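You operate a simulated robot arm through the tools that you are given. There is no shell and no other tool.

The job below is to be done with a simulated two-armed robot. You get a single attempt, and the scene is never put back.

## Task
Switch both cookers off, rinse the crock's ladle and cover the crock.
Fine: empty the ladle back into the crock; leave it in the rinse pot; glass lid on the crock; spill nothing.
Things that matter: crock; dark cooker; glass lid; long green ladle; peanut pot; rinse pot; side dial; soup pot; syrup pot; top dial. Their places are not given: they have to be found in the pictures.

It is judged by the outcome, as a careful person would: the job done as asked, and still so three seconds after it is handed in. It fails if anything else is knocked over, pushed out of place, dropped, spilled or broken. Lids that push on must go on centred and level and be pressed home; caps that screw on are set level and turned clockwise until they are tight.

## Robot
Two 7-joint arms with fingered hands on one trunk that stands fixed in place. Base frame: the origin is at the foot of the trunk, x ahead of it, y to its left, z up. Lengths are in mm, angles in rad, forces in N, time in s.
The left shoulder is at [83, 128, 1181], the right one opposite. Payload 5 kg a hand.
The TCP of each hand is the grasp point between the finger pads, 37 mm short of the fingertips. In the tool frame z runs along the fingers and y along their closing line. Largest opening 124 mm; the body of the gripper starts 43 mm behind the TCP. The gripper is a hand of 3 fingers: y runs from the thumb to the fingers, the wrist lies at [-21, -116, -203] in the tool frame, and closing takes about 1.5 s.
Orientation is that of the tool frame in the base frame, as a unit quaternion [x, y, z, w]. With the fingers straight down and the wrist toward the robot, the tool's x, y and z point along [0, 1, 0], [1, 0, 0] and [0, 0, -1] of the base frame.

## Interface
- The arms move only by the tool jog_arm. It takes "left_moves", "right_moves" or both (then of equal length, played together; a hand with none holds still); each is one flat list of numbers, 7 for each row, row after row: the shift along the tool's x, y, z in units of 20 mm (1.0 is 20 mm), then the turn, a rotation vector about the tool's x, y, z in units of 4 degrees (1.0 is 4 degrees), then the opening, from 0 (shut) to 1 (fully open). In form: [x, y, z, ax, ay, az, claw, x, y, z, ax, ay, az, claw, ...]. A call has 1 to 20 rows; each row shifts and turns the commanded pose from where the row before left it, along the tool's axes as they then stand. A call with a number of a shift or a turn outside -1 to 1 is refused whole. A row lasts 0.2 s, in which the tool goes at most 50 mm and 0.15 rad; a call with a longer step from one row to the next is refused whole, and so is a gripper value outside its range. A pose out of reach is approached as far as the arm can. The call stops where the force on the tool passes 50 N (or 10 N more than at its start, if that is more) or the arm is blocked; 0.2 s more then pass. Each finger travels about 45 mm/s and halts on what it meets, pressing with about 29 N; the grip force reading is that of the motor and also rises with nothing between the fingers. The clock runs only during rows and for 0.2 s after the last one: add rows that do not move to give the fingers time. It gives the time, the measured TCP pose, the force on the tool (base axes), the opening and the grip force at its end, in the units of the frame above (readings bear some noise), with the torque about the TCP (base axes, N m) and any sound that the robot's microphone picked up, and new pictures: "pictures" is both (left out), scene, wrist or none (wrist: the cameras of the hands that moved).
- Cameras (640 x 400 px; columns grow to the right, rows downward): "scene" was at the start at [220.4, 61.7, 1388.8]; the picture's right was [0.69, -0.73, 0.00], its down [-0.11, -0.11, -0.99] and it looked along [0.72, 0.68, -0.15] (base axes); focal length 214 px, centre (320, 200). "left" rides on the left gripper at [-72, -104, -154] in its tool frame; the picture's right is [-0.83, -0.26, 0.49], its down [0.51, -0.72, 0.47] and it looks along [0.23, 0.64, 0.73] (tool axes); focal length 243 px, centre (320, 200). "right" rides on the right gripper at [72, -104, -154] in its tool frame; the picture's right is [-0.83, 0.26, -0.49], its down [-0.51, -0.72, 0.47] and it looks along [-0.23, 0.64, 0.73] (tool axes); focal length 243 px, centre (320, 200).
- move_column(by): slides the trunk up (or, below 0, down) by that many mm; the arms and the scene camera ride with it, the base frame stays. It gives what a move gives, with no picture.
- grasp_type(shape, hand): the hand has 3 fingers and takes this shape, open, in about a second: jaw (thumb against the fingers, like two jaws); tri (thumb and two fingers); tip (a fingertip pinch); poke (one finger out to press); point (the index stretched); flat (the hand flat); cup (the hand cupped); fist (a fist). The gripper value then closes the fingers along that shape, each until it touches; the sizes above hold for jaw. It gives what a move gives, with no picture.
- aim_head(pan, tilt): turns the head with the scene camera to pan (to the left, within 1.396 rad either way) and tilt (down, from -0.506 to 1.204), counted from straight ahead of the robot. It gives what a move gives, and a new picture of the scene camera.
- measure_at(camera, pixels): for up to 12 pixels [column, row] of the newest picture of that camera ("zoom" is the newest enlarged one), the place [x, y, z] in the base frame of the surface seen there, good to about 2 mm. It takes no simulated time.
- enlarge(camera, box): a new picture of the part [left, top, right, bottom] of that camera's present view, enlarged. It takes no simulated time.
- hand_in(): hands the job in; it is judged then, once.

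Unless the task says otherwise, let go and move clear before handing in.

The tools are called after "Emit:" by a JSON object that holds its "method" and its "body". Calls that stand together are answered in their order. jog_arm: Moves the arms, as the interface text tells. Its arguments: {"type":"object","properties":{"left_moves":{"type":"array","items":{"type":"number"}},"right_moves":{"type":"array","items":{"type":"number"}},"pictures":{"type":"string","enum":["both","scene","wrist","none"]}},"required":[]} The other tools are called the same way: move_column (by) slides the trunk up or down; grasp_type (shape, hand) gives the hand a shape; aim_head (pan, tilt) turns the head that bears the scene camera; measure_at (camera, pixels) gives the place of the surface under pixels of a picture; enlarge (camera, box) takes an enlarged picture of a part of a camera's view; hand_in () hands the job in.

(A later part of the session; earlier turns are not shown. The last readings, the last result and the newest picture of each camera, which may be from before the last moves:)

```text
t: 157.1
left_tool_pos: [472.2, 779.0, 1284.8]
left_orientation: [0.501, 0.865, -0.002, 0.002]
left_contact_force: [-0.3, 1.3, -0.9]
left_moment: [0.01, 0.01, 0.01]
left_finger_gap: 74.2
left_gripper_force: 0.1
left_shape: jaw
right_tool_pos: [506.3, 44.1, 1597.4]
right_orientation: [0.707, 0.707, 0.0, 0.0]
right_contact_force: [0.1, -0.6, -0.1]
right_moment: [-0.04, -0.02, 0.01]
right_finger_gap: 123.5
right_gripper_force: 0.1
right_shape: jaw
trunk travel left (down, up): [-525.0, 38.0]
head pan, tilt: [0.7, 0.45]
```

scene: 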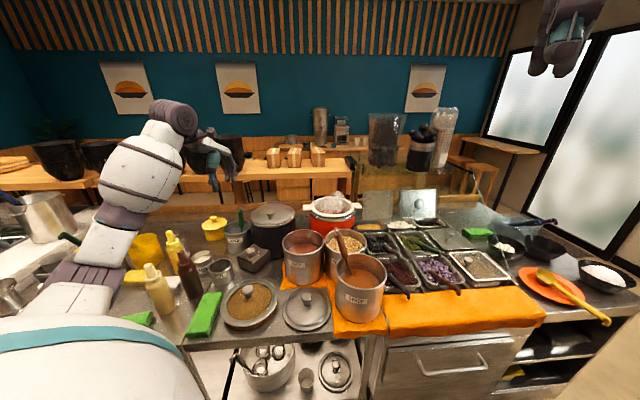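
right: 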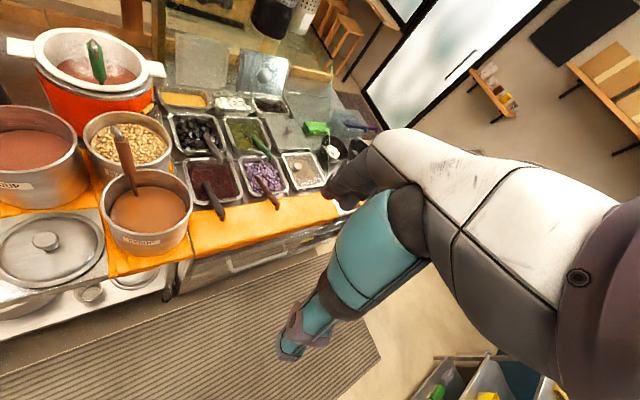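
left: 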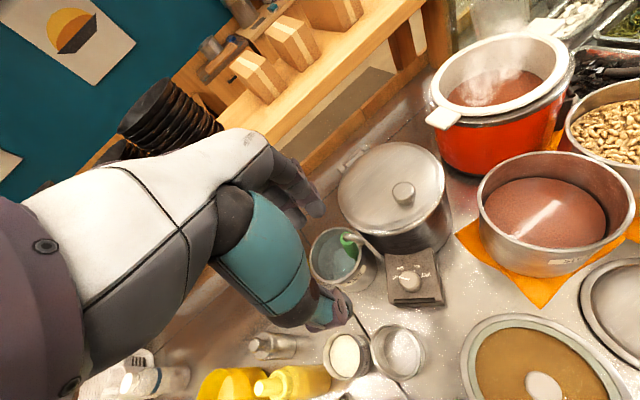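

Emit:
{"method": "jog_arm", "body": {"left_moves": [-0.745, -0.92, 0.6, 0, 0, 0, 0.7, -0.745, -0.92, 0.6, 0, 0, 0, 0.7, -0.745, -0.92, 0.6, 0, 0, 0, 0.7, -0.745, -0.92, 0.6, 0, 0, 0, 0.7, -0.745, -0.92, 0.6, 0, 0, 0, 0.7, -0.745, -0.92, 0.6, 0, 0, 0, 0.7, -0.745, -0.92, 0.6, 0, 0, 0, 0.7, -0.745, -0.92, 0.6, 0, 0, 0, 0.7, 0, 0, 0, 0, 0, 0, 0.7], "pictures": "both"}}

Emit:
{"method": "enlarge", "body": {"camera": "left", "box": [280, 180, 520, 400]}}

```text
t: 159.1
left_tool_pos: [403.4, 602.3, 1189.5]
left_orientation: [0.501, 0.865, -0.004, 0.001]
left_contact_force: [1.3, -0.4, -0.2]
left_moment: [-0.01, 0.04, 0.01]
left_finger_gap: 86.0
left_gripper_force: 0.2
left_shape: jaw
right_tool_pos: [507.4, 44.4, 1597.5]
right_orientation: [0.707, 0.707, 0.0, 0.0]
right_contact_force: [0.3, -1.2, -0.4]
right_moment: [-0.01, 0.02, -0.02]
right_finger_gap: 123.4
right_gripper_force: 0.0
right_shape: jaw
trunk travel left (down, up): [-525.0, 38.0]
head pan, tilt: [0.7, 0.45]
```

scene: 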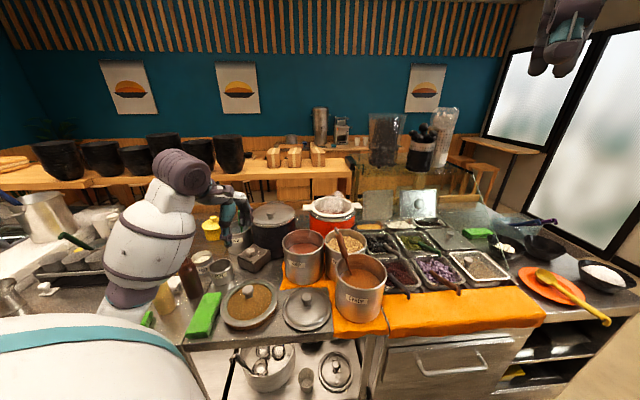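
left: 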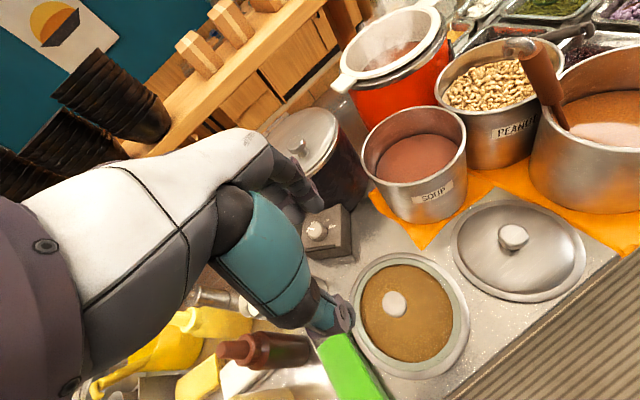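

```text
1.82 times, centred on (400, 290) of left
```

zoom: 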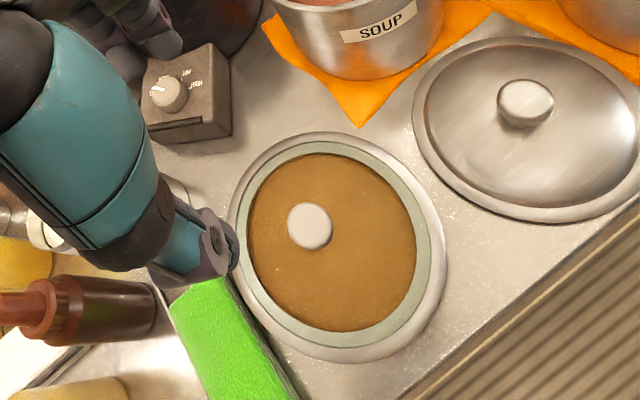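

Emit:
{"method": "measure_at", "body": {"camera": "zoom", "pixels": [[310, 227], [290, 225], [330, 225], [310, 207], [310, 245], [234, 225], [443, 240], [312, 136], [370, 358], [275, 310], [420, 180], [360, 240]]}}

```text
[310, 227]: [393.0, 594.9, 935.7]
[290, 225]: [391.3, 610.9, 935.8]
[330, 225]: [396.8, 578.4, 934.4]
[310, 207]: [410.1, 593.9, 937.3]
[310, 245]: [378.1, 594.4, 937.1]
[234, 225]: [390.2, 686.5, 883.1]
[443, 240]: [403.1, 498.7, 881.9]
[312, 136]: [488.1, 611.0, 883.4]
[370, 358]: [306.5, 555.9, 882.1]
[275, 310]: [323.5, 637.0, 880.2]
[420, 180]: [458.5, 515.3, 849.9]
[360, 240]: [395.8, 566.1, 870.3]
```

The knob's centre is (394,594.5), radius 16, top at 936; the lid's rim centre is (395,594), radius about 95, at z 882. I'll centre over it and descend to around the knob.

Emit:
{"method": "jog_arm", "body": {"left_moves": [-0.1, -0.6, 1, 0, 0, 0, 0.7, 0, 0, 1, 0, 0, 0, 0.7, 0, 0, 1, 0, 0, 0, 0.7, 0, 0, 1, 0, 0, 0, 0.7, 0, 0, 1, 0, 0, 0, 0.7, 0, 0, 1, 0, 0, 0, 0.7, 0, 0, 1, 0, 0, 0, 0.7, 0, 0, 1, 0, 0, 0, 0.7, 0, 0, 1, 0, 0, 0, 0.7, 0, 0, 1, 0, 0, 0, 0.7, 0, 0, 0.5, 0, 0, 0, 0.7, 0, 0, 0, 0, 0, 0, 0.7], "pictures": "both"}}

Emit:
{"method": "enlarge", "body": {"camera": "left", "box": [240, 160, 440, 320]}}

```text
t: 161.7
left_tool_pos: [395.0, 594.8, 979.3]
left_orientation: [0.5, 0.866, -0.004, 0.002]
left_contact_force: [0.2, -0.2, -0.6]
left_moment: [0.0, 0.01, 0.0]
left_finger_gap: 86.6
left_gripper_force: 0.0
left_shape: jaw
right_tool_pos: [506.9, 44.3, 1595.9]
right_orientation: [0.708, 0.707, 0.001, 0.0]
right_contact_force: [0.5, -0.1, 0.6]
right_moment: [0.0, -0.02, -0.01]
right_finger_gap: 123.6
right_gripper_force: 0.0
right_shape: jaw
trunk travel left (down, up): [-525.0, 38.0]
head pan, tilt: [0.7, 0.45]
```

scene: 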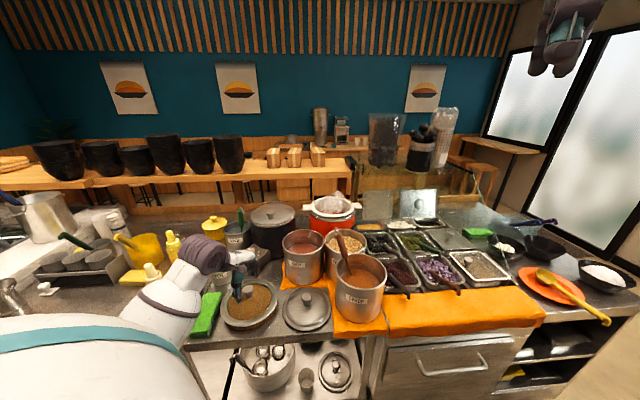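
left: 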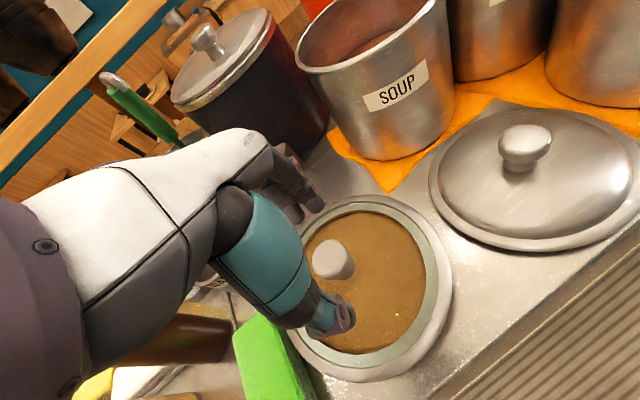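

```text
2.50 times, centred on (340, 240) of left
```

zoom: 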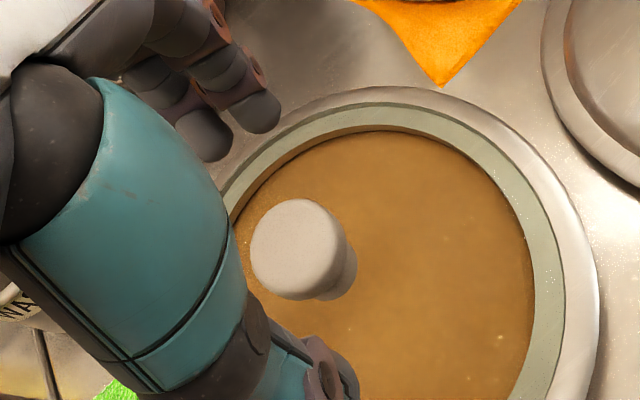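

Emit:
{"method": "jog_arm", "body": {"left_moves": [0, 0, 0.6, 0, 0, 0, 0.7, 0, 0, 0.6, 0, 0, 0, 0.7, 0, 0, 0.6, 0, 0, 0, 0.7, 0, 0, 0.65, 0, 0, 0, 0.7, 0, 0, 0, 0, 0, 0, 0.55, 0, 0, 0, 0, 0, 0, 0.4, 0, 0, 0, 0, 0, 0, 0.25, 0, 0, 0, 0, 0, 0, 0.1, 0, 0, 0, 0, 0, 0, 0, 0, 0, 0, 0, 0, 0, 0, 0, 0, 0, 0, 0, 0, 0], "pictures": "wrist"}}

Emit:
{"method": "enlarge", "body": {"camera": "left", "box": [240, 160, 440, 320]}}

```text
t: 163.4
left_tool_pos: [396.6, 590.9, 937.3]
left_orientation: [0.502, 0.865, 0.003, 0.006]
left_contact_force: [-9.7, -9.8, 34.0]
left_moment: [-0.65, 0.66, 0.06]
left_finger_gap: 30.5
left_gripper_force: 28.8
left_shape: jaw
right_tool_pos: [505.1, 42.1, 1597.0]
right_orientation: [0.707, 0.707, 0.001, 0.0]
right_contact_force: [0.0, 0.1, -0.7]
right_moment: [-0.04, -0.02, 0.01]
right_finger_gap: 123.4
right_gripper_force: 0.1
right_shape: jaw
trunk travel left (down, up): [-525.0, 38.0]
head pan, tilt: [0.7, 0.45]
stopped in row 8 (left hand): the force on the tool passed its limit at 51 N (the readings are from after the stop); the commanded pose is now the measured one
```

left: 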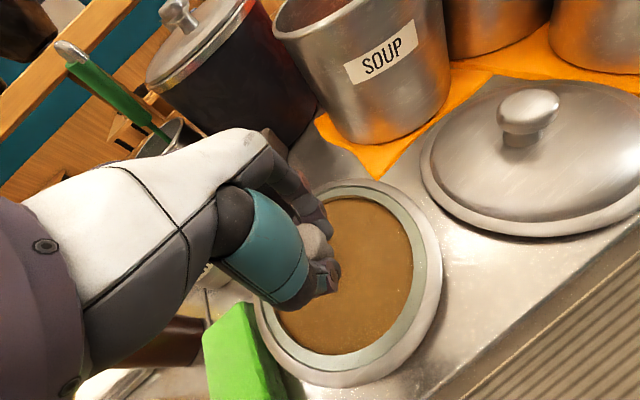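

```text
2.50 times, centred on (340, 240) of left
```

zoom: 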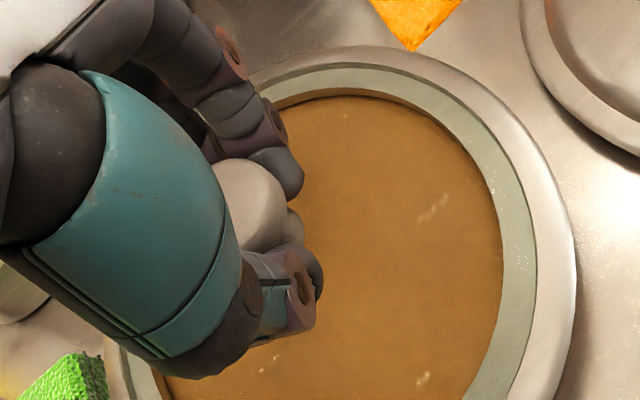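

The fingers closed on the knob (gap 30.5) but their tips press on the glass with about 34 N. I'll ease up a few millimetres to relieve that.

Emit:
{"method": "jog_arm", "body": {"left_moves": [0, 0, -0.15, 0, 0, 0, 0, 0, 0, 0, 0, 0, 0, 0], "pictures": "none"}}

Emit:
{"method": "jog_arm", "body": {"left_moves": [0, 0, -0.15, 0, 0, 0, 0, 0, 0, 0, 0, 0, 0, 0], "pictures": "wrist"}}

```text
t: 164.0
left_tool_pos: [396.1, 592.2, 937.3]
left_orientation: [0.502, 0.865, 0.0, 0.003]
left_contact_force: [1.1, -6.2, 17.2]
left_moment: [-0.12, -0.31, 0.03]
left_finger_gap: 30.3
left_gripper_force: 28.8
left_shape: jaw
right_tool_pos: [505.5, 41.8, 1597.7]
right_orientation: [0.707, 0.707, 0.002, 0.0]
right_contact_force: [0.1, 0.3, -0.5]
right_moment: [0.0, 0.04, 0.0]
right_finger_gap: 123.6
right_gripper_force: 0.1
right_shape: jaw
trunk travel left (down, up): [-525.0, 38.0]
head pan, tilt: [0.7, 0.45]
```

```text
t: 164.6
left_tool_pos: [394.9, 593.9, 937.2]
left_orientation: [0.501, 0.866, -0.001, 0.002]
left_contact_force: [-0.5, 0.2, 0.5]
left_moment: [0.04, -0.12, 0.03]
left_finger_gap: 29.2
left_gripper_force: 28.9
left_shape: jaw
right_tool_pos: [505.9, 43.3, 1597.7]
right_orientation: [0.707, 0.707, 0.0, 0.0]
right_contact_force: [0.3, -0.7, 0.4]
right_moment: [-0.03, -0.01, 0.01]
right_finger_gap: 123.4
right_gripper_force: 0.1
right_shape: jaw
trunk travel left (down, up): [-525.0, 38.0]
head pan, tilt: [0.7, 0.45]
```

left: 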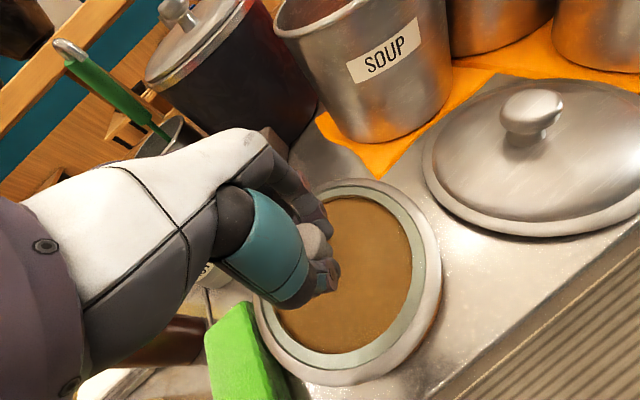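

The force is relieved and the TCP is centred on the knob. I'll lift the lid about 30 mm and check that it hangs level.

Emit:
{"method": "jog_arm", "body": {"left_moves": [0, 0, -0.25, 0, 0, 0, 0, 0, 0, -0.25, 0, 0, 0, 0, 0, 0, -0.5, 0, 0, 0, 0, 0, 0, -0.5, 0, 0, 0, 0, 0, 0, 0, 0, 0, 0, 0], "pictures": "both"}}

Emit:
{"method": "measure_at", "body": {"camera": "left", "pixels": [[355, 182], [425, 220], [440, 270], [425, 330], [380, 370], [330, 382], [285, 362], [258, 310], [264, 330], [400, 200]]}}

Emit:
{"method": "enlarge", "body": {"camera": "left", "box": [240, 160, 480, 400]}}

```text
t: 165.8
left_tool_pos: [396.4, 595.0, 968.8]
left_orientation: [0.502, 0.865, -0.001, 0.003]
left_contact_force: [0.3, 0.2, -3.6]
left_moment: [-0.02, 0.02, -0.02]
left_finger_gap: 29.3
left_gripper_force: 28.9
left_shape: jaw
right_tool_pos: [507.0, 44.1, 1596.8]
right_orientation: [0.707, 0.707, 0.0, 0.0]
right_contact_force: [0.8, 0.1, 0.6]
right_moment: [0.0, 0.02, -0.01]
right_finger_gap: 123.6
right_gripper_force: 0.0
right_shape: jaw
trunk travel left (down, up): [-525.0, 38.0]
head pan, tilt: [0.7, 0.45]
```

scene: 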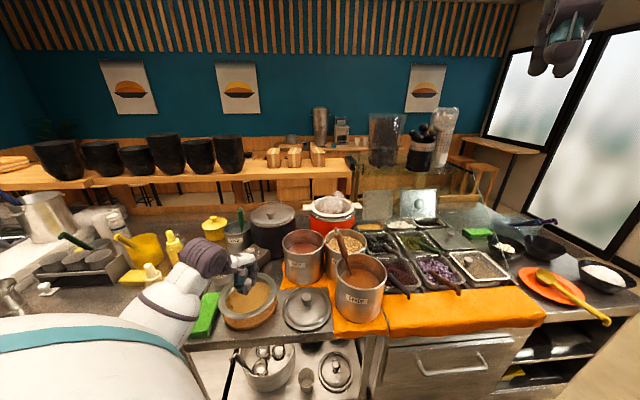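
left: 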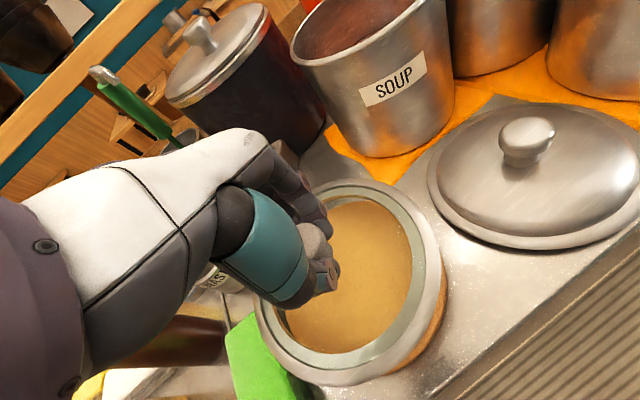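

```text
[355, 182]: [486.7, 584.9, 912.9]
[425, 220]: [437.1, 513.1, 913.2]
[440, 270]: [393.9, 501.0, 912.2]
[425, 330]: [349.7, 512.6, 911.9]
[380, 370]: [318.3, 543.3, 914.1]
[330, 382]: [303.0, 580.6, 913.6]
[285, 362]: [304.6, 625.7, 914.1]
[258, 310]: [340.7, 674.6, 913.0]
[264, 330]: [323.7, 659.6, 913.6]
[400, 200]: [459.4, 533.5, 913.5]
```

```text
1.67 times, centred on (360, 280) of left
```

zoom: 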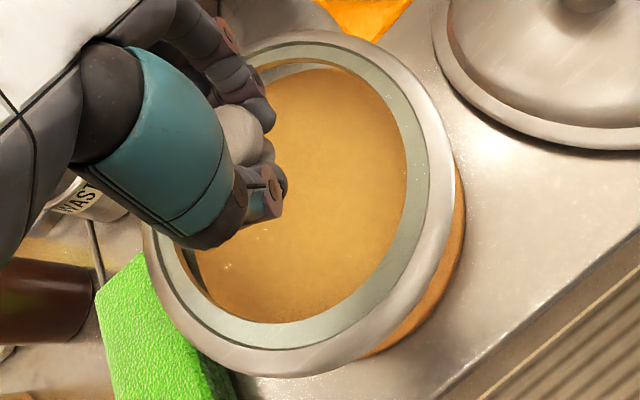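

The lid hangs level (rim z 912–914 all round) with its centre on the TCP. I'll raise it 280 mm.

Emit:
{"method": "jog_arm", "body": {"left_moves": [0, 0, -1, 0, 0, 0, 0, 0, 0, -1, 0, 0, 0, 0, 0, 0, -1, 0, 0, 0, 0, 0, 0, -1, 0, 0, 0, 0, 0, 0, -1, 0, 0, 0, 0, 0, 0, -1, 0, 0, 0, 0, 0, 0, -1, 0, 0, 0, 0, 0, 0, -1, 0, 0, 0, 0, 0, 0, -1, 0, 0, 0, 0, 0, 0, -1, 0, 0, 0, 0, 0, 0, -1, 0, 0, 0, 0, 0, 0, -1, 0, 0, 0, 0, 0, 0, -1, 0, 0, 0, 0, 0, 0, -1, 0, 0, 0, 0, 0, 0, 0, 0, 0, 0, 0], "pictures": "both"}}

Emit:
{"method": "enlarge", "body": {"camera": "left", "box": [300, 0, 480, 150]}}

Emit:
{"method": "enlarge", "body": {"camera": "scene", "box": [290, 170, 370, 240]}}

Emit:
{"method": "measure_at", "body": {"camera": "zoom", "pixels": [[185, 200], [210, 235], [260, 255], [320, 262], [380, 260], [440, 240], [475, 215], [482, 180], [445, 160], [230, 160], [330, 140], [400, 145]]}}

```text
t: 169.0
left_tool_pos: [394.5, 595.4, 1249.4]
left_orientation: [0.501, 0.865, -0.001, 0.004]
left_contact_force: [-0.7, 1.6, -3.3]
left_moment: [-0.04, 0.0, -0.01]
left_finger_gap: 29.1
left_gripper_force: 29.2
left_shape: jaw
right_tool_pos: [506.9, 44.3, 1596.1]
right_orientation: [0.707, 0.707, 0.0, 0.001]
right_contact_force: [-0.6, 0.0, -0.4]
right_moment: [-0.02, -0.04, 0.02]
right_finger_gap: 123.7
right_gripper_force: 0.1
right_shape: jaw
trunk travel left (down, up): [-525.0, 38.0]
head pan, tilt: [0.7, 0.45]
```

scene: 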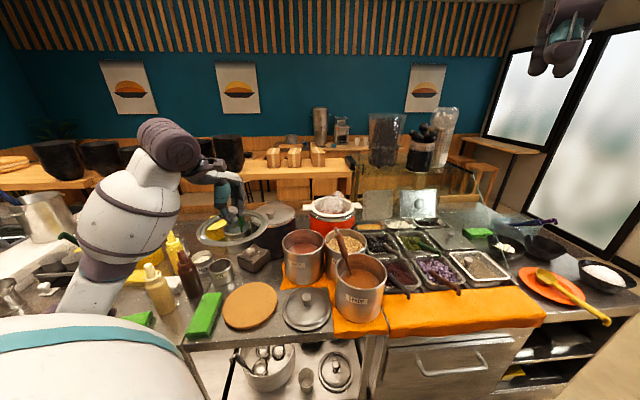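
left: 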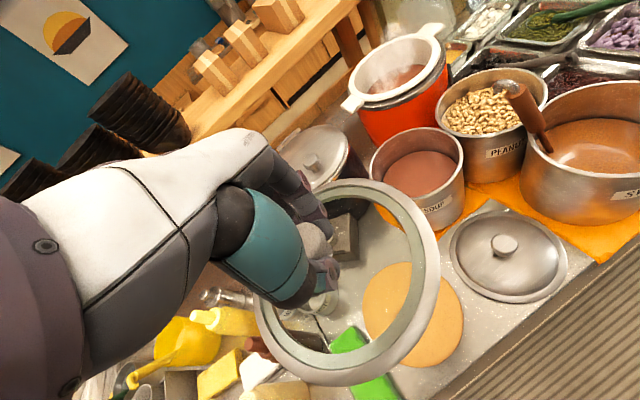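

```text
2.67 times, centred on (390, 75) of left
```

zoom: 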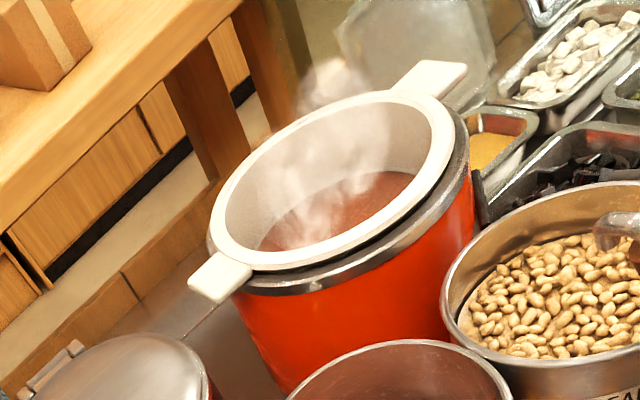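

```text
5.71 times, centred on (330, 205) of scene
```

zoom: 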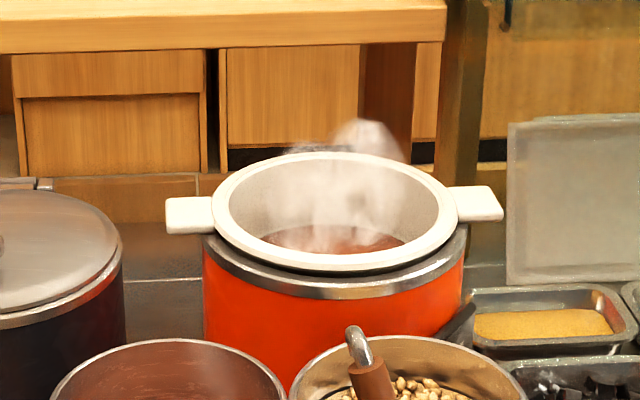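

```text
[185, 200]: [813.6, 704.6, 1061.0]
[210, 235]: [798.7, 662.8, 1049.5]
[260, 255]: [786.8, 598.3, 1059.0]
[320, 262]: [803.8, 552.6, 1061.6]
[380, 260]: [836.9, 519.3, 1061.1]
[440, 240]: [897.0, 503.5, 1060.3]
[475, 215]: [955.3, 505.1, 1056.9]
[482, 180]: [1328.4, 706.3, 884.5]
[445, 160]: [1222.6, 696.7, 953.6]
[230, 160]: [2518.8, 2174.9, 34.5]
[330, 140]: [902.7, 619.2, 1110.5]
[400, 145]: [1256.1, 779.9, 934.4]
```

Emit:
{"method": "measure_at", "body": {"camera": "zoom", "pixels": [[216, 210], [222, 190], [245, 172], [290, 157], [335, 154], [380, 158], [420, 172], [448, 192], [455, 215], [435, 248], [335, 269], [235, 250]]}}

```text
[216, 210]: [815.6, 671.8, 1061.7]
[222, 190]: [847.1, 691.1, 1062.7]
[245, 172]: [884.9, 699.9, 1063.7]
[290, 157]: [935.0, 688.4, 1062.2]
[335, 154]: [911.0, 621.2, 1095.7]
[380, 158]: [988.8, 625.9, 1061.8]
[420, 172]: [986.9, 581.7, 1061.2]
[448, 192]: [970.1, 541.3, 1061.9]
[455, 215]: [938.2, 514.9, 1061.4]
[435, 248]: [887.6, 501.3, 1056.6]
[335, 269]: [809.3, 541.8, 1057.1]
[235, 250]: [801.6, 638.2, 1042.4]
```

The crock's rim fits a circle centred at about (888.5,601), radius 100, at z 1061. I'll carry the lid across above the soup pot toward it.

Emit:
{"method": "jog_arm", "body": {"left_moves": [-0.3, 0.5, 0.11, 0, 0, 0, 0, -0.55, 0.981, 0.12, 0, 0, 0, 0, -0.55, 0.981, 0.12, 0, 0, 0, 0, -0.55, 0.981, 0.12, 0, 0, 0, 0, -0.55, 0.981, 0.12, 0, 0, 0, 0, -0.55, 0.981, 0.12, 0, 0, 0, 0, -0.55, 0.981, 0.12, 0, 0, 0, 0, -0.55, 0.981, 0.12, 0, 0, 0, 0, -0.55, 0.981, 0.12, 0, 0, 0, 0, -0.55, 0.981, 0.12, 0, 0, 0, 0, -0.55, 0.981, 0.12, 0, 0, 0, 0, -0.55, 0.981, 0.12, 0, 0, 0, 0, -0.55, 0.981, 0.12, 0, 0, 0, 0, -0.55, 0.981, 0.12, 0, 0, 0, 0, -0.55, 0.981, 0.12, 0, 0, 0, 0, -0.55, 0.981, 0.12, 0, 0, 0, 0, -0.55, 0.981, 0.12, 0, 0, 0, 0, -0.55, 0.981, 0.12, 0, 0, 0, 0, -0.55, 0.981, 0.12, 0, 0, 0, 0, -0.55, 0.981, 0.12, 0, 0, 0, 0], "pictures": "both"}}

```text
t: 173.2
left_tool_pos: [834.3, 598.1, 1201.1]
left_orientation: [0.502, 0.865, -0.001, 0.003]
left_contact_force: [0.4, 0.3, -3.9]
left_moment: [-0.05, 0.04, 0.01]
left_finger_gap: 28.8
left_gripper_force: 28.8
left_shape: jaw
right_tool_pos: [508.7, 44.6, 1597.1]
right_orientation: [0.707, 0.707, -0.001, -0.001]
right_contact_force: [0.5, 0.0, 1.1]
right_moment: [0.02, 0.03, 0.0]
right_finger_gap: 123.6
right_gripper_force: 0.0
right_shape: jaw
trunk travel left (down, up): [-525.0, 38.0]
head pan, tilt: [0.7, 0.45]
```

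scene: 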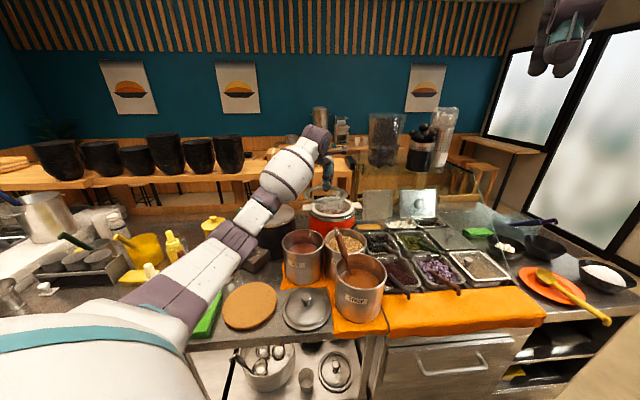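
left: 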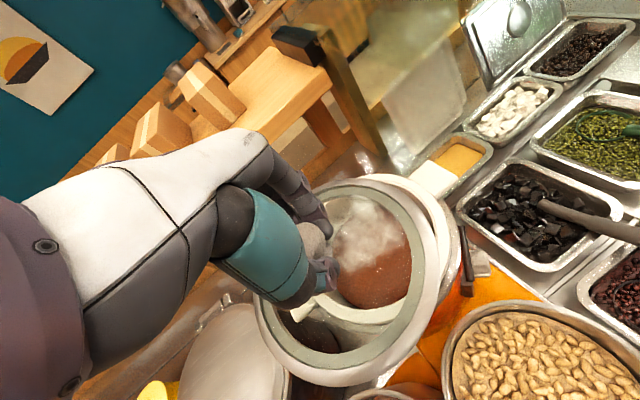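

Emit:
{"method": "jog_arm", "body": {"left_moves": [-0.41, 0.827, 0, 0, 0, 0, 0, -0.41, 0.827, 0, 0, 0, 0, 0, -0.41, 0.827, 0.3, 0, 0, 0, 0, 0, 0, 0.5, 0, 0, 0, 0, 0, 0, 0.5, 0, 0, 0, 0, 0, 0, 0, 0, 0, 0, 0], "pictures": "both"}}

Emit:
{"method": "enlarge", "body": {"camera": "left", "box": [240, 150, 480, 400]}}

Emit:
{"method": "enlarge", "body": {"camera": "scene", "box": [270, 140, 390, 250]}}

```text
t: 174.6
left_tool_pos: [889.8, 602.3, 1177.3]
left_orientation: [0.501, 0.865, -0.001, 0.003]
left_contact_force: [0.7, 0.6, -4.1]
left_moment: [-0.01, -0.01, 0.02]
left_finger_gap: 28.9
left_gripper_force: 28.8
left_shape: jaw
right_tool_pos: [507.0, 44.9, 1596.7]
right_orientation: [0.707, 0.707, 0.0, 0.0]
right_contact_force: [0.4, 0.5, -1.2]
right_moment: [-0.02, 0.0, 0.02]
right_finger_gap: 123.6
right_gripper_force: 0.1
right_shape: jaw
trunk travel left (down, up): [-525.0, 38.0]
head pan, tilt: [0.7, 0.45]
```

scene: 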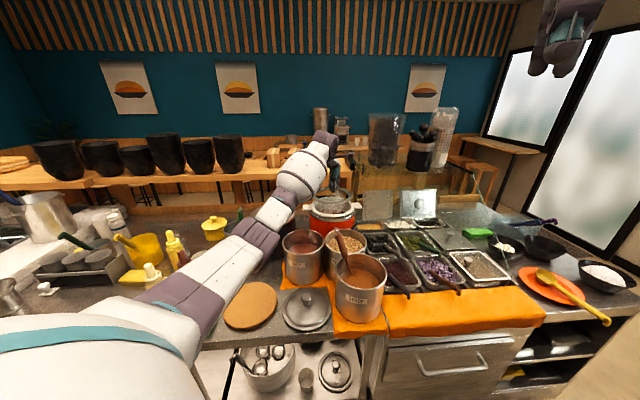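
left: 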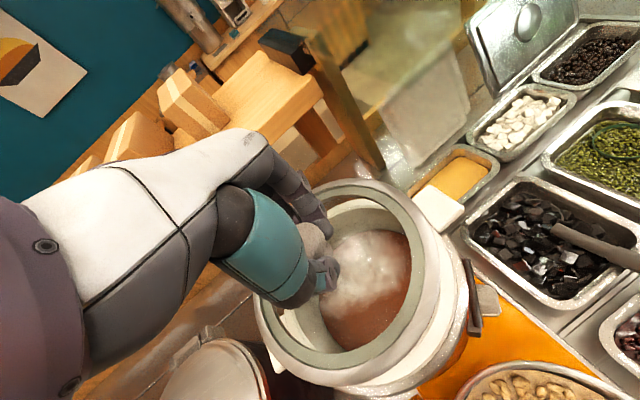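

```text
1.60 times, centred on (360, 275) of left
```

zoom: 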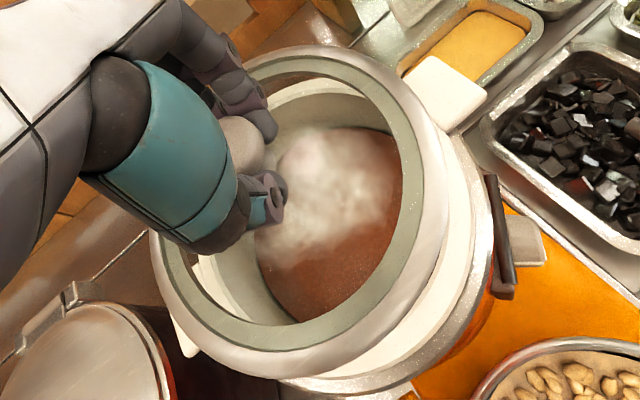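

```text
3.64 times, centred on (330, 195) of scene
```

zoom: 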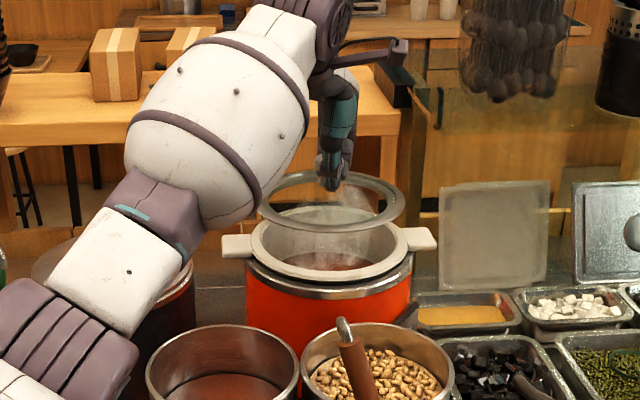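

Emit:
{"method": "enlarge", "body": {"camera": "left", "box": [240, 150, 480, 400]}}

Emit:
{"method": "measure_at", "body": {"camera": "zoom", "pixels": [[448, 190], [436, 260], [380, 345], [270, 372], [190, 330], [152, 240], [330, 50], [475, 190], [478, 240], [455, 300], [420, 345], [360, 375]]}}

```text
1.60 times, centred on (360, 275) of left
```

zoom: 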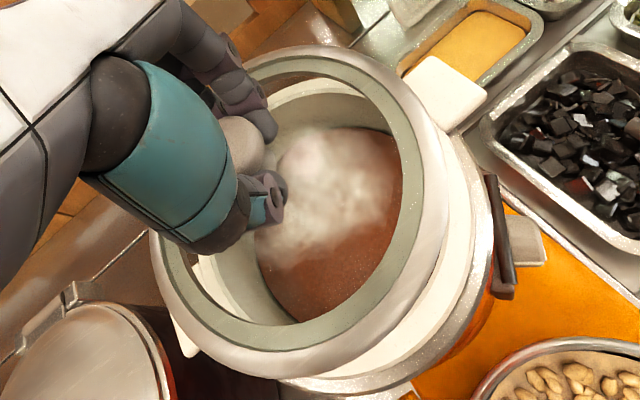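

```text
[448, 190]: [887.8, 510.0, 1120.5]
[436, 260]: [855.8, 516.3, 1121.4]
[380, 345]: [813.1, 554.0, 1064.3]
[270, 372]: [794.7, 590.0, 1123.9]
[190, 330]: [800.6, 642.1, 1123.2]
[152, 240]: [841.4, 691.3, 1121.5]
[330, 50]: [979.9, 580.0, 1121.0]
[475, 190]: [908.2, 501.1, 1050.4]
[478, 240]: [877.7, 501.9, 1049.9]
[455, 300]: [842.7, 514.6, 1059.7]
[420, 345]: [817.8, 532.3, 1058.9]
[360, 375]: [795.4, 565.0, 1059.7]
```

The crock's rim centre (888.5,601) is confirmed and the lid is centred within about 2 mm. I'll lower it 40 mm, then feel for contact.

Emit:
{"method": "jog_arm", "body": {"left_moves": [0, -0.05, 0.5, 0, 0, 0, 0, -0.03, 0, 0.5, 0, 0, 0, 0, 0, 0, 0.5, 0, 0, 0, 0, 0, 0, 0.4, 0, 0, 0, 0, 0, 0, 0, 0, 0, 0, 0], "pictures": "wrist"}}

Emit:
{"method": "enlarge", "body": {"camera": "left", "box": [240, 150, 480, 400]}}

```text
t: 175.8
left_tool_pos: [889.4, 602.1, 1138.4]
left_orientation: [0.502, 0.865, -0.001, 0.004]
left_contact_force: [0.0, 0.1, -3.5]
left_moment: [-0.01, 0.0, -0.02]
left_finger_gap: 28.9
left_gripper_force: 28.7
left_shape: jaw
right_tool_pos: [507.3, 44.0, 1597.1]
right_orientation: [0.707, 0.707, 0.0, -0.001]
right_contact_force: [0.6, 0.5, 0.5]
right_moment: [0.0, -0.01, -0.02]
right_finger_gap: 123.9
right_gripper_force: 0.1
right_shape: jaw
trunk travel left (down, up): [-525.0, 38.0]
head pan, tilt: [0.7, 0.45]
```

left: 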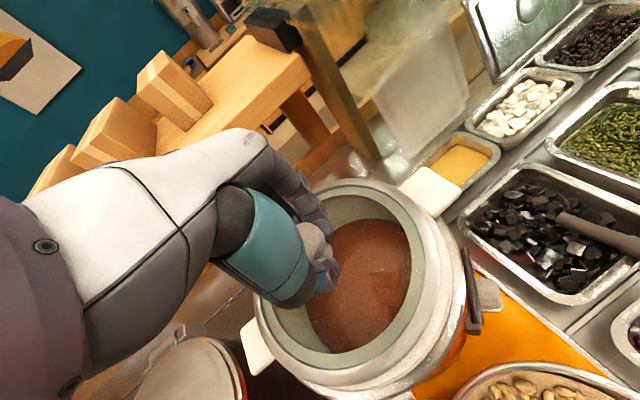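

```text
1.60 times, centred on (360, 275) of left
```

zoom: 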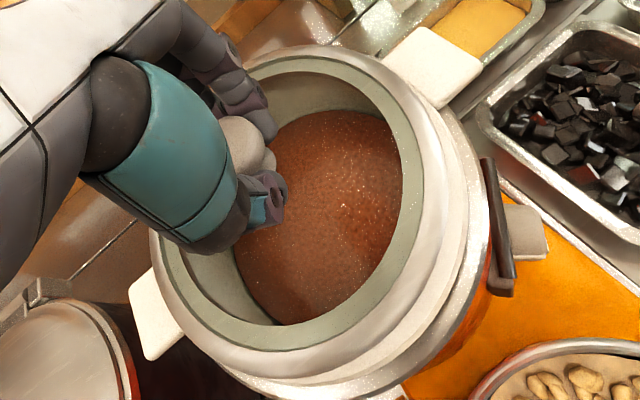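

Emit:
{"method": "jog_arm", "body": {"left_moves": [0, 0, 0.15, 0, 0, 0, 0, 0, 0, 0.15, 0, 0, 0, 0, 0, 0, 0.15, 0, 0, 0, 0, 0, 0, 0, 0, 0, 0, 0], "pictures": "none"}}

Emit:
{"method": "jog_arm", "body": {"left_moves": [0, 0, 0.1, 0, 0, 0, 0, 0, 0, 0.1, 0, 0, 0, 0, 0, 0, 0, 0, 0, 0, 0], "pictures": "both"}}

Emit:
{"method": "enlarge", "body": {"camera": "left", "box": [240, 150, 480, 400]}}

```text
t: 176.8
left_tool_pos: [888.8, 602.0, 1130.2]
left_orientation: [0.502, 0.865, -0.002, 0.003]
left_contact_force: [-0.8, 1.0, -3.7]
left_moment: [-0.05, 0.0, -0.01]
left_finger_gap: 29.1
left_gripper_force: 29.0
left_shape: jaw
right_tool_pos: [506.5, 43.4, 1597.0]
right_orientation: [0.707, 0.707, 0.0, -0.001]
right_contact_force: [-0.1, 0.1, 0.1]
right_moment: [0.0, 0.04, 0.02]
right_finger_gap: 123.5
right_gripper_force: 0.1
right_shape: jaw
trunk travel left (down, up): [-525.0, 38.0]
head pan, tilt: [0.7, 0.45]
```

```text
t: 177.6
left_tool_pos: [890.2, 600.4, 1126.8]
left_orientation: [0.502, 0.865, -0.001, 0.004]
left_contact_force: [-0.9, -0.1, -3.6]
left_moment: [-0.03, 0.02, -0.01]
left_finger_gap: 29.0
left_gripper_force: 29.1
left_shape: jaw
right_tool_pos: [506.5, 44.4, 1596.9]
right_orientation: [0.707, 0.707, 0.0, -0.001]
right_contact_force: [0.2, -0.6, -0.4]
right_moment: [0.02, -0.03, -0.03]
right_finger_gap: 123.7
right_gripper_force: 0.1
right_shape: jaw
trunk travel left (down, up): [-525.0, 38.0]
head pan, tilt: [0.7, 0.45]
```

scene: 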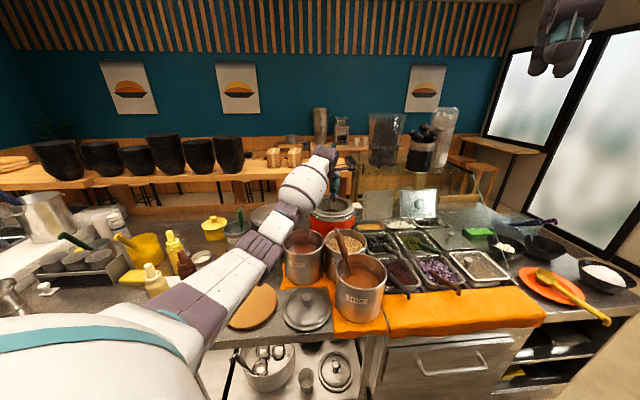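
left: 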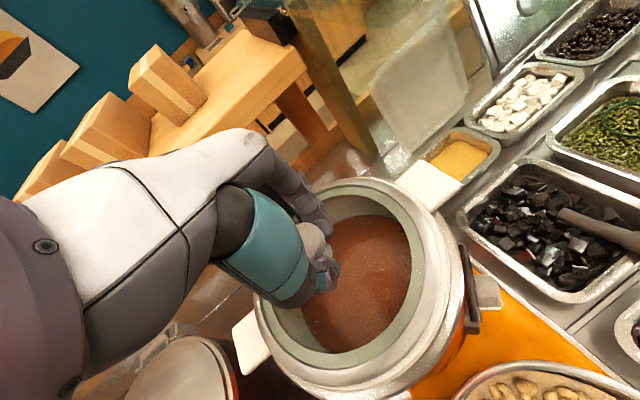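

```text
1.60 times, centred on (360, 275) of left
```

zoom: 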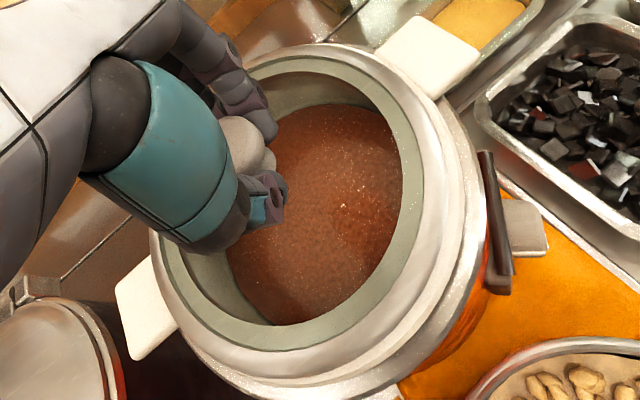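

Emit:
{"method": "jog_arm", "body": {"left_moves": [0, 0, 0.1, 0, 0, 0, 0, 0, 0, 0.1, 0, 0, 0, 0, 0, 0, 0, 0, 0, 0, 0], "pictures": "none"}}

Emit:
{"method": "jog_arm", "body": {"left_moves": [0, 0, 0.1, 0, 0, 0, 0, 0, 0, 0.1, 0, 0, 0, 0, 0, 0, 0, 0, 0, 0, 0], "pictures": "none"}}

```text
t: 178.4
left_tool_pos: [888.5, 600.0, 1122.0]
left_orientation: [0.501, 0.866, -0.001, 0.003]
left_contact_force: [-0.4, -0.4, -2.2]
left_moment: [0.02, -0.09, 0.0]
left_finger_gap: 28.6
left_gripper_force: 28.4
left_shape: jaw
right_tool_pos: [506.8, 44.3, 1597.6]
right_orientation: [0.707, 0.707, 0.0, 0.0]
right_contact_force: [-0.1, -0.4, 0.0]
right_moment: [-0.03, -0.01, 0.0]
right_finger_gap: 123.9
right_gripper_force: 0.0
right_shape: jaw
trunk travel left (down, up): [-525.0, 38.0]
head pan, tilt: [0.7, 0.45]
```

```text
t: 179.2
left_tool_pos: [889.5, 601.3, 1121.3]
left_orientation: [0.502, 0.865, 0.0, 0.005]
left_contact_force: [2.6, 2.8, 7.9]
left_moment: [0.29, -0.57, 0.04]
left_finger_gap: 28.9
left_gripper_force: 28.4
left_shape: jaw
right_tool_pos: [505.6, 43.3, 1597.1]
right_orientation: [0.707, 0.707, 0.001, 0.001]
right_contact_force: [0.0, -0.1, -0.3]
right_moment: [0.01, 0.0, -0.01]
right_finger_gap: 123.7
right_gripper_force: 0.0
right_shape: jaw
trunk travel left (down, up): [-525.0, 38.0]
head pan, tilt: [0.7, 0.45]
```

Contact at TCP z 1121, with the first touch on the far side. I'll look at the lid's level and centring.

Emit:
{"method": "jog_arm", "body": {"left_moves": [0, 0, 0, 0, 0, 0, 0], "pictures": "both"}}

Emit:
{"method": "enlarge", "body": {"camera": "left", "box": [240, 150, 480, 400]}}

Emit:
{"method": "measure_at", "body": {"camera": "zoom", "pixels": [[440, 190], [428, 260], [380, 330], [270, 362], [190, 325], [160, 240], [330, 55], [400, 100], [470, 215], [455, 290], [380, 372], [290, 385]]}}

Emit:
{"method": "enlarge", "body": {"camera": "scene", "box": [280, 150, 380, 240]}}

```text
t: 179.6
left_tool_pos: [888.1, 602.0, 1120.5]
left_orientation: [0.501, 0.865, 0.001, 0.004]
left_contact_force: [5.2, 3.9, 12.5]
left_moment: [0.35, -0.75, 0.05]
left_finger_gap: 28.8
left_gripper_force: 29.2
left_shape: jaw
right_tool_pos: [504.6, 43.0, 1599.0]
right_orientation: [0.707, 0.707, 0.001, 0.0]
right_contact_force: [0.4, 0.7, -0.6]
right_moment: [0.0, 0.0, -0.02]
right_finger_gap: 123.7
right_gripper_force: 0.1
right_shape: jaw
trunk travel left (down, up): [-525.0, 38.0]
head pan, tilt: [0.7, 0.45]
```

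scene: 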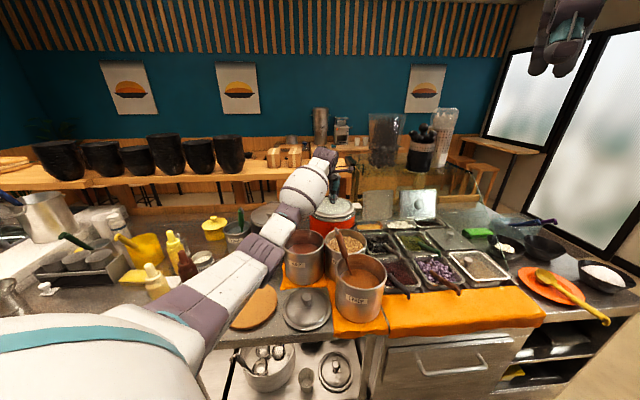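
left: 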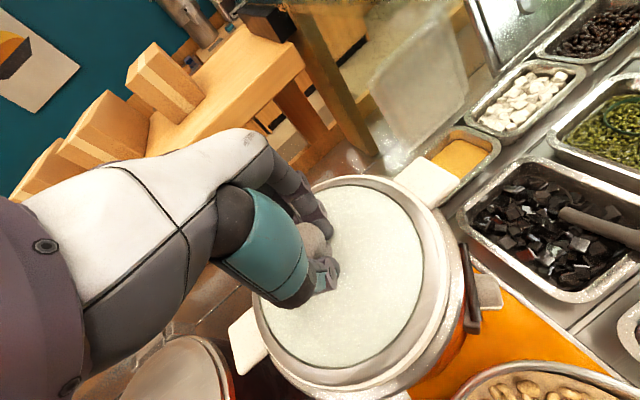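

```text
1.60 times, centred on (360, 275) of left
```

zoom: 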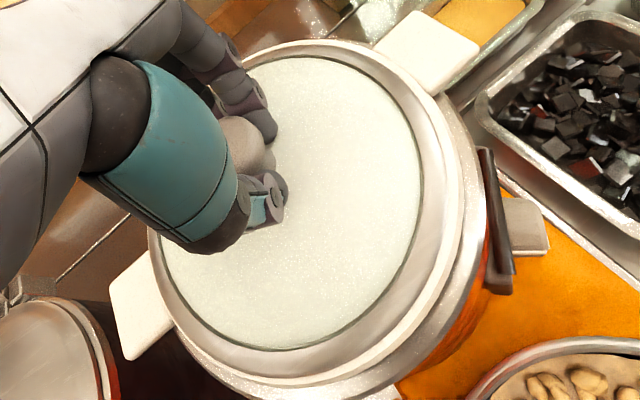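

```text
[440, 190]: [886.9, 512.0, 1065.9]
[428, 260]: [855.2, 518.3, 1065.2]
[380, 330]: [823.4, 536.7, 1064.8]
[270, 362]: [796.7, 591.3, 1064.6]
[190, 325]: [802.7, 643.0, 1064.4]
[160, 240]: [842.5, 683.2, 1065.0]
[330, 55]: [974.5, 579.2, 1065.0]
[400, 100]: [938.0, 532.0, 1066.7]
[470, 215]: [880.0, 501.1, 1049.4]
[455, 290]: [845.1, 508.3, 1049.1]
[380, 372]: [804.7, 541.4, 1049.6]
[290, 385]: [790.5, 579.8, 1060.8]
```

```text
4.44 times, centred on (330, 195) of scene
```

zoom: 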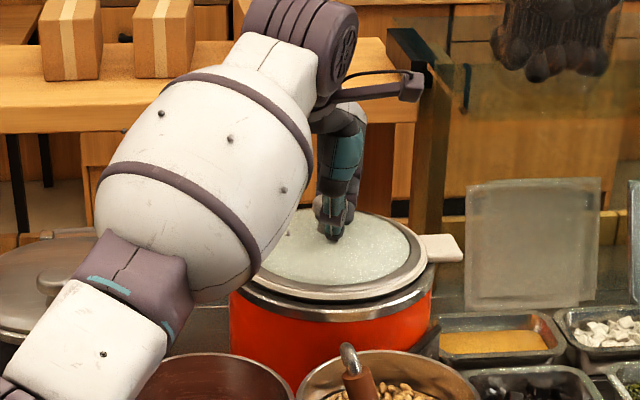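

The lid is seated: rim 1064.4–1066.7 all round on the crock's 1061 rim, centred, and the glass has fogged up. I'll open slowly and lift straight off.

Emit:
{"method": "jog_arm", "body": {"left_moves": [0, 0, -0.05, 0, 0, 0, 0, 0, 0, 0, 0, 0, 0, 0.1, 0, 0, 0, 0, 0, 0, 0.2, 0, 0, 0, 0, 0, 0, 0.3, 0, 0, 0, 0, 0, 0, 0.4, 0, 0, 0, 0, 0, 0, 0.5, 0, 0, 0, 0, 0, 0, 0.6, 0, 0, 0, 0, 0, 0, 0.7, 0, 0, 0, 0, 0, 0, 0.7], "pictures": "wrist"}}

Emit:
{"method": "jog_arm", "body": {"left_moves": [0, 0, -0.4, 0, 0, 0, 0.7, 0, 0, -0.5, 0, 0, 0, 0.7, 0, 0, -0.8, 0, 0, 0, 0.7, 0, 0, -1, 0, 0, 0, 0.7, 0, 0, -1, 0, 0, 0, 0.7, 0, 0, -1, 0, 0, 0, 0.7], "pictures": "both"}}

Emit:
{"method": "enlarge", "body": {"camera": "left", "box": [240, 150, 480, 400]}}

```text
t: 181.6
left_tool_pos: [889.0, 600.5, 1118.6]
left_orientation: [0.501, 0.865, 0.0, 0.003]
left_contact_force: [-1.0, -0.5, 3.0]
left_moment: [0.09, -0.08, 0.02]
left_finger_gap: 85.9
left_gripper_force: 0.1
left_shape: jaw
right_tool_pos: [507.0, 44.9, 1596.9]
right_orientation: [0.707, 0.707, 0.0, 0.001]
right_contact_force: [0.4, -0.3, 0.3]
right_moment: [0.01, 0.02, 0.01]
right_finger_gap: 123.4
right_gripper_force: 0.0
right_shape: jaw
trunk travel left (down, up): [-525.0, 38.0]
head pan, tilt: [0.7, 0.45]
```

left: 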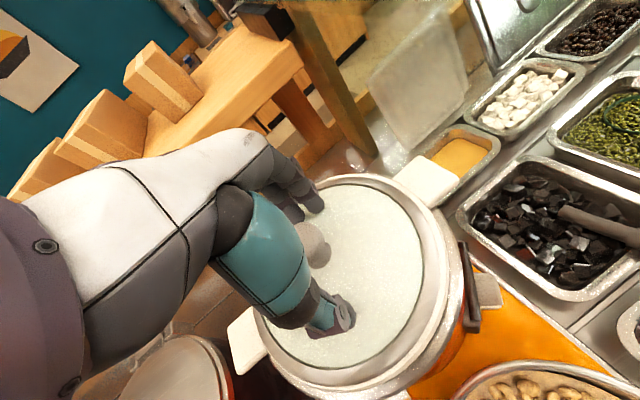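

```text
t: 183.0
left_tool_pos: [888.7, 601.2, 1214.0]
left_orientation: [0.501, 0.865, 0.0, 0.004]
left_contact_force: [-0.1, -0.9, -0.3]
left_moment: [0.02, -0.02, -0.01]
left_finger_gap: 86.4
left_gripper_force: 0.1
left_shape: jaw
right_tool_pos: [506.1, 44.1, 1597.8]
right_orientation: [0.707, 0.707, 0.0, 0.0]
right_contact_force: [0.3, 0.4, 0.4]
right_moment: [0.0, 0.0, 0.01]
right_finger_gap: 123.4
right_gripper_force: 0.0
right_shape: jaw
trunk travel left (down, up): [-525.0, 38.0]
head pan, tilt: [0.7, 0.45]
```

scene: 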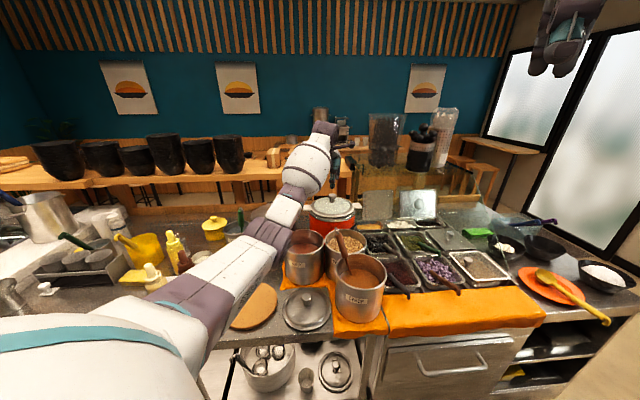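
left: 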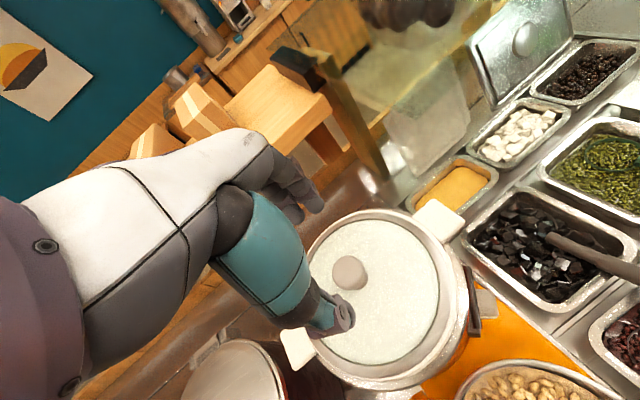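

```text
1.60 times, centred on (360, 275) of left
```

zoom: 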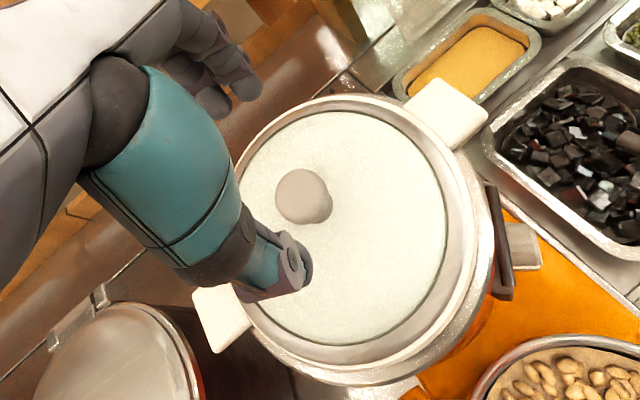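

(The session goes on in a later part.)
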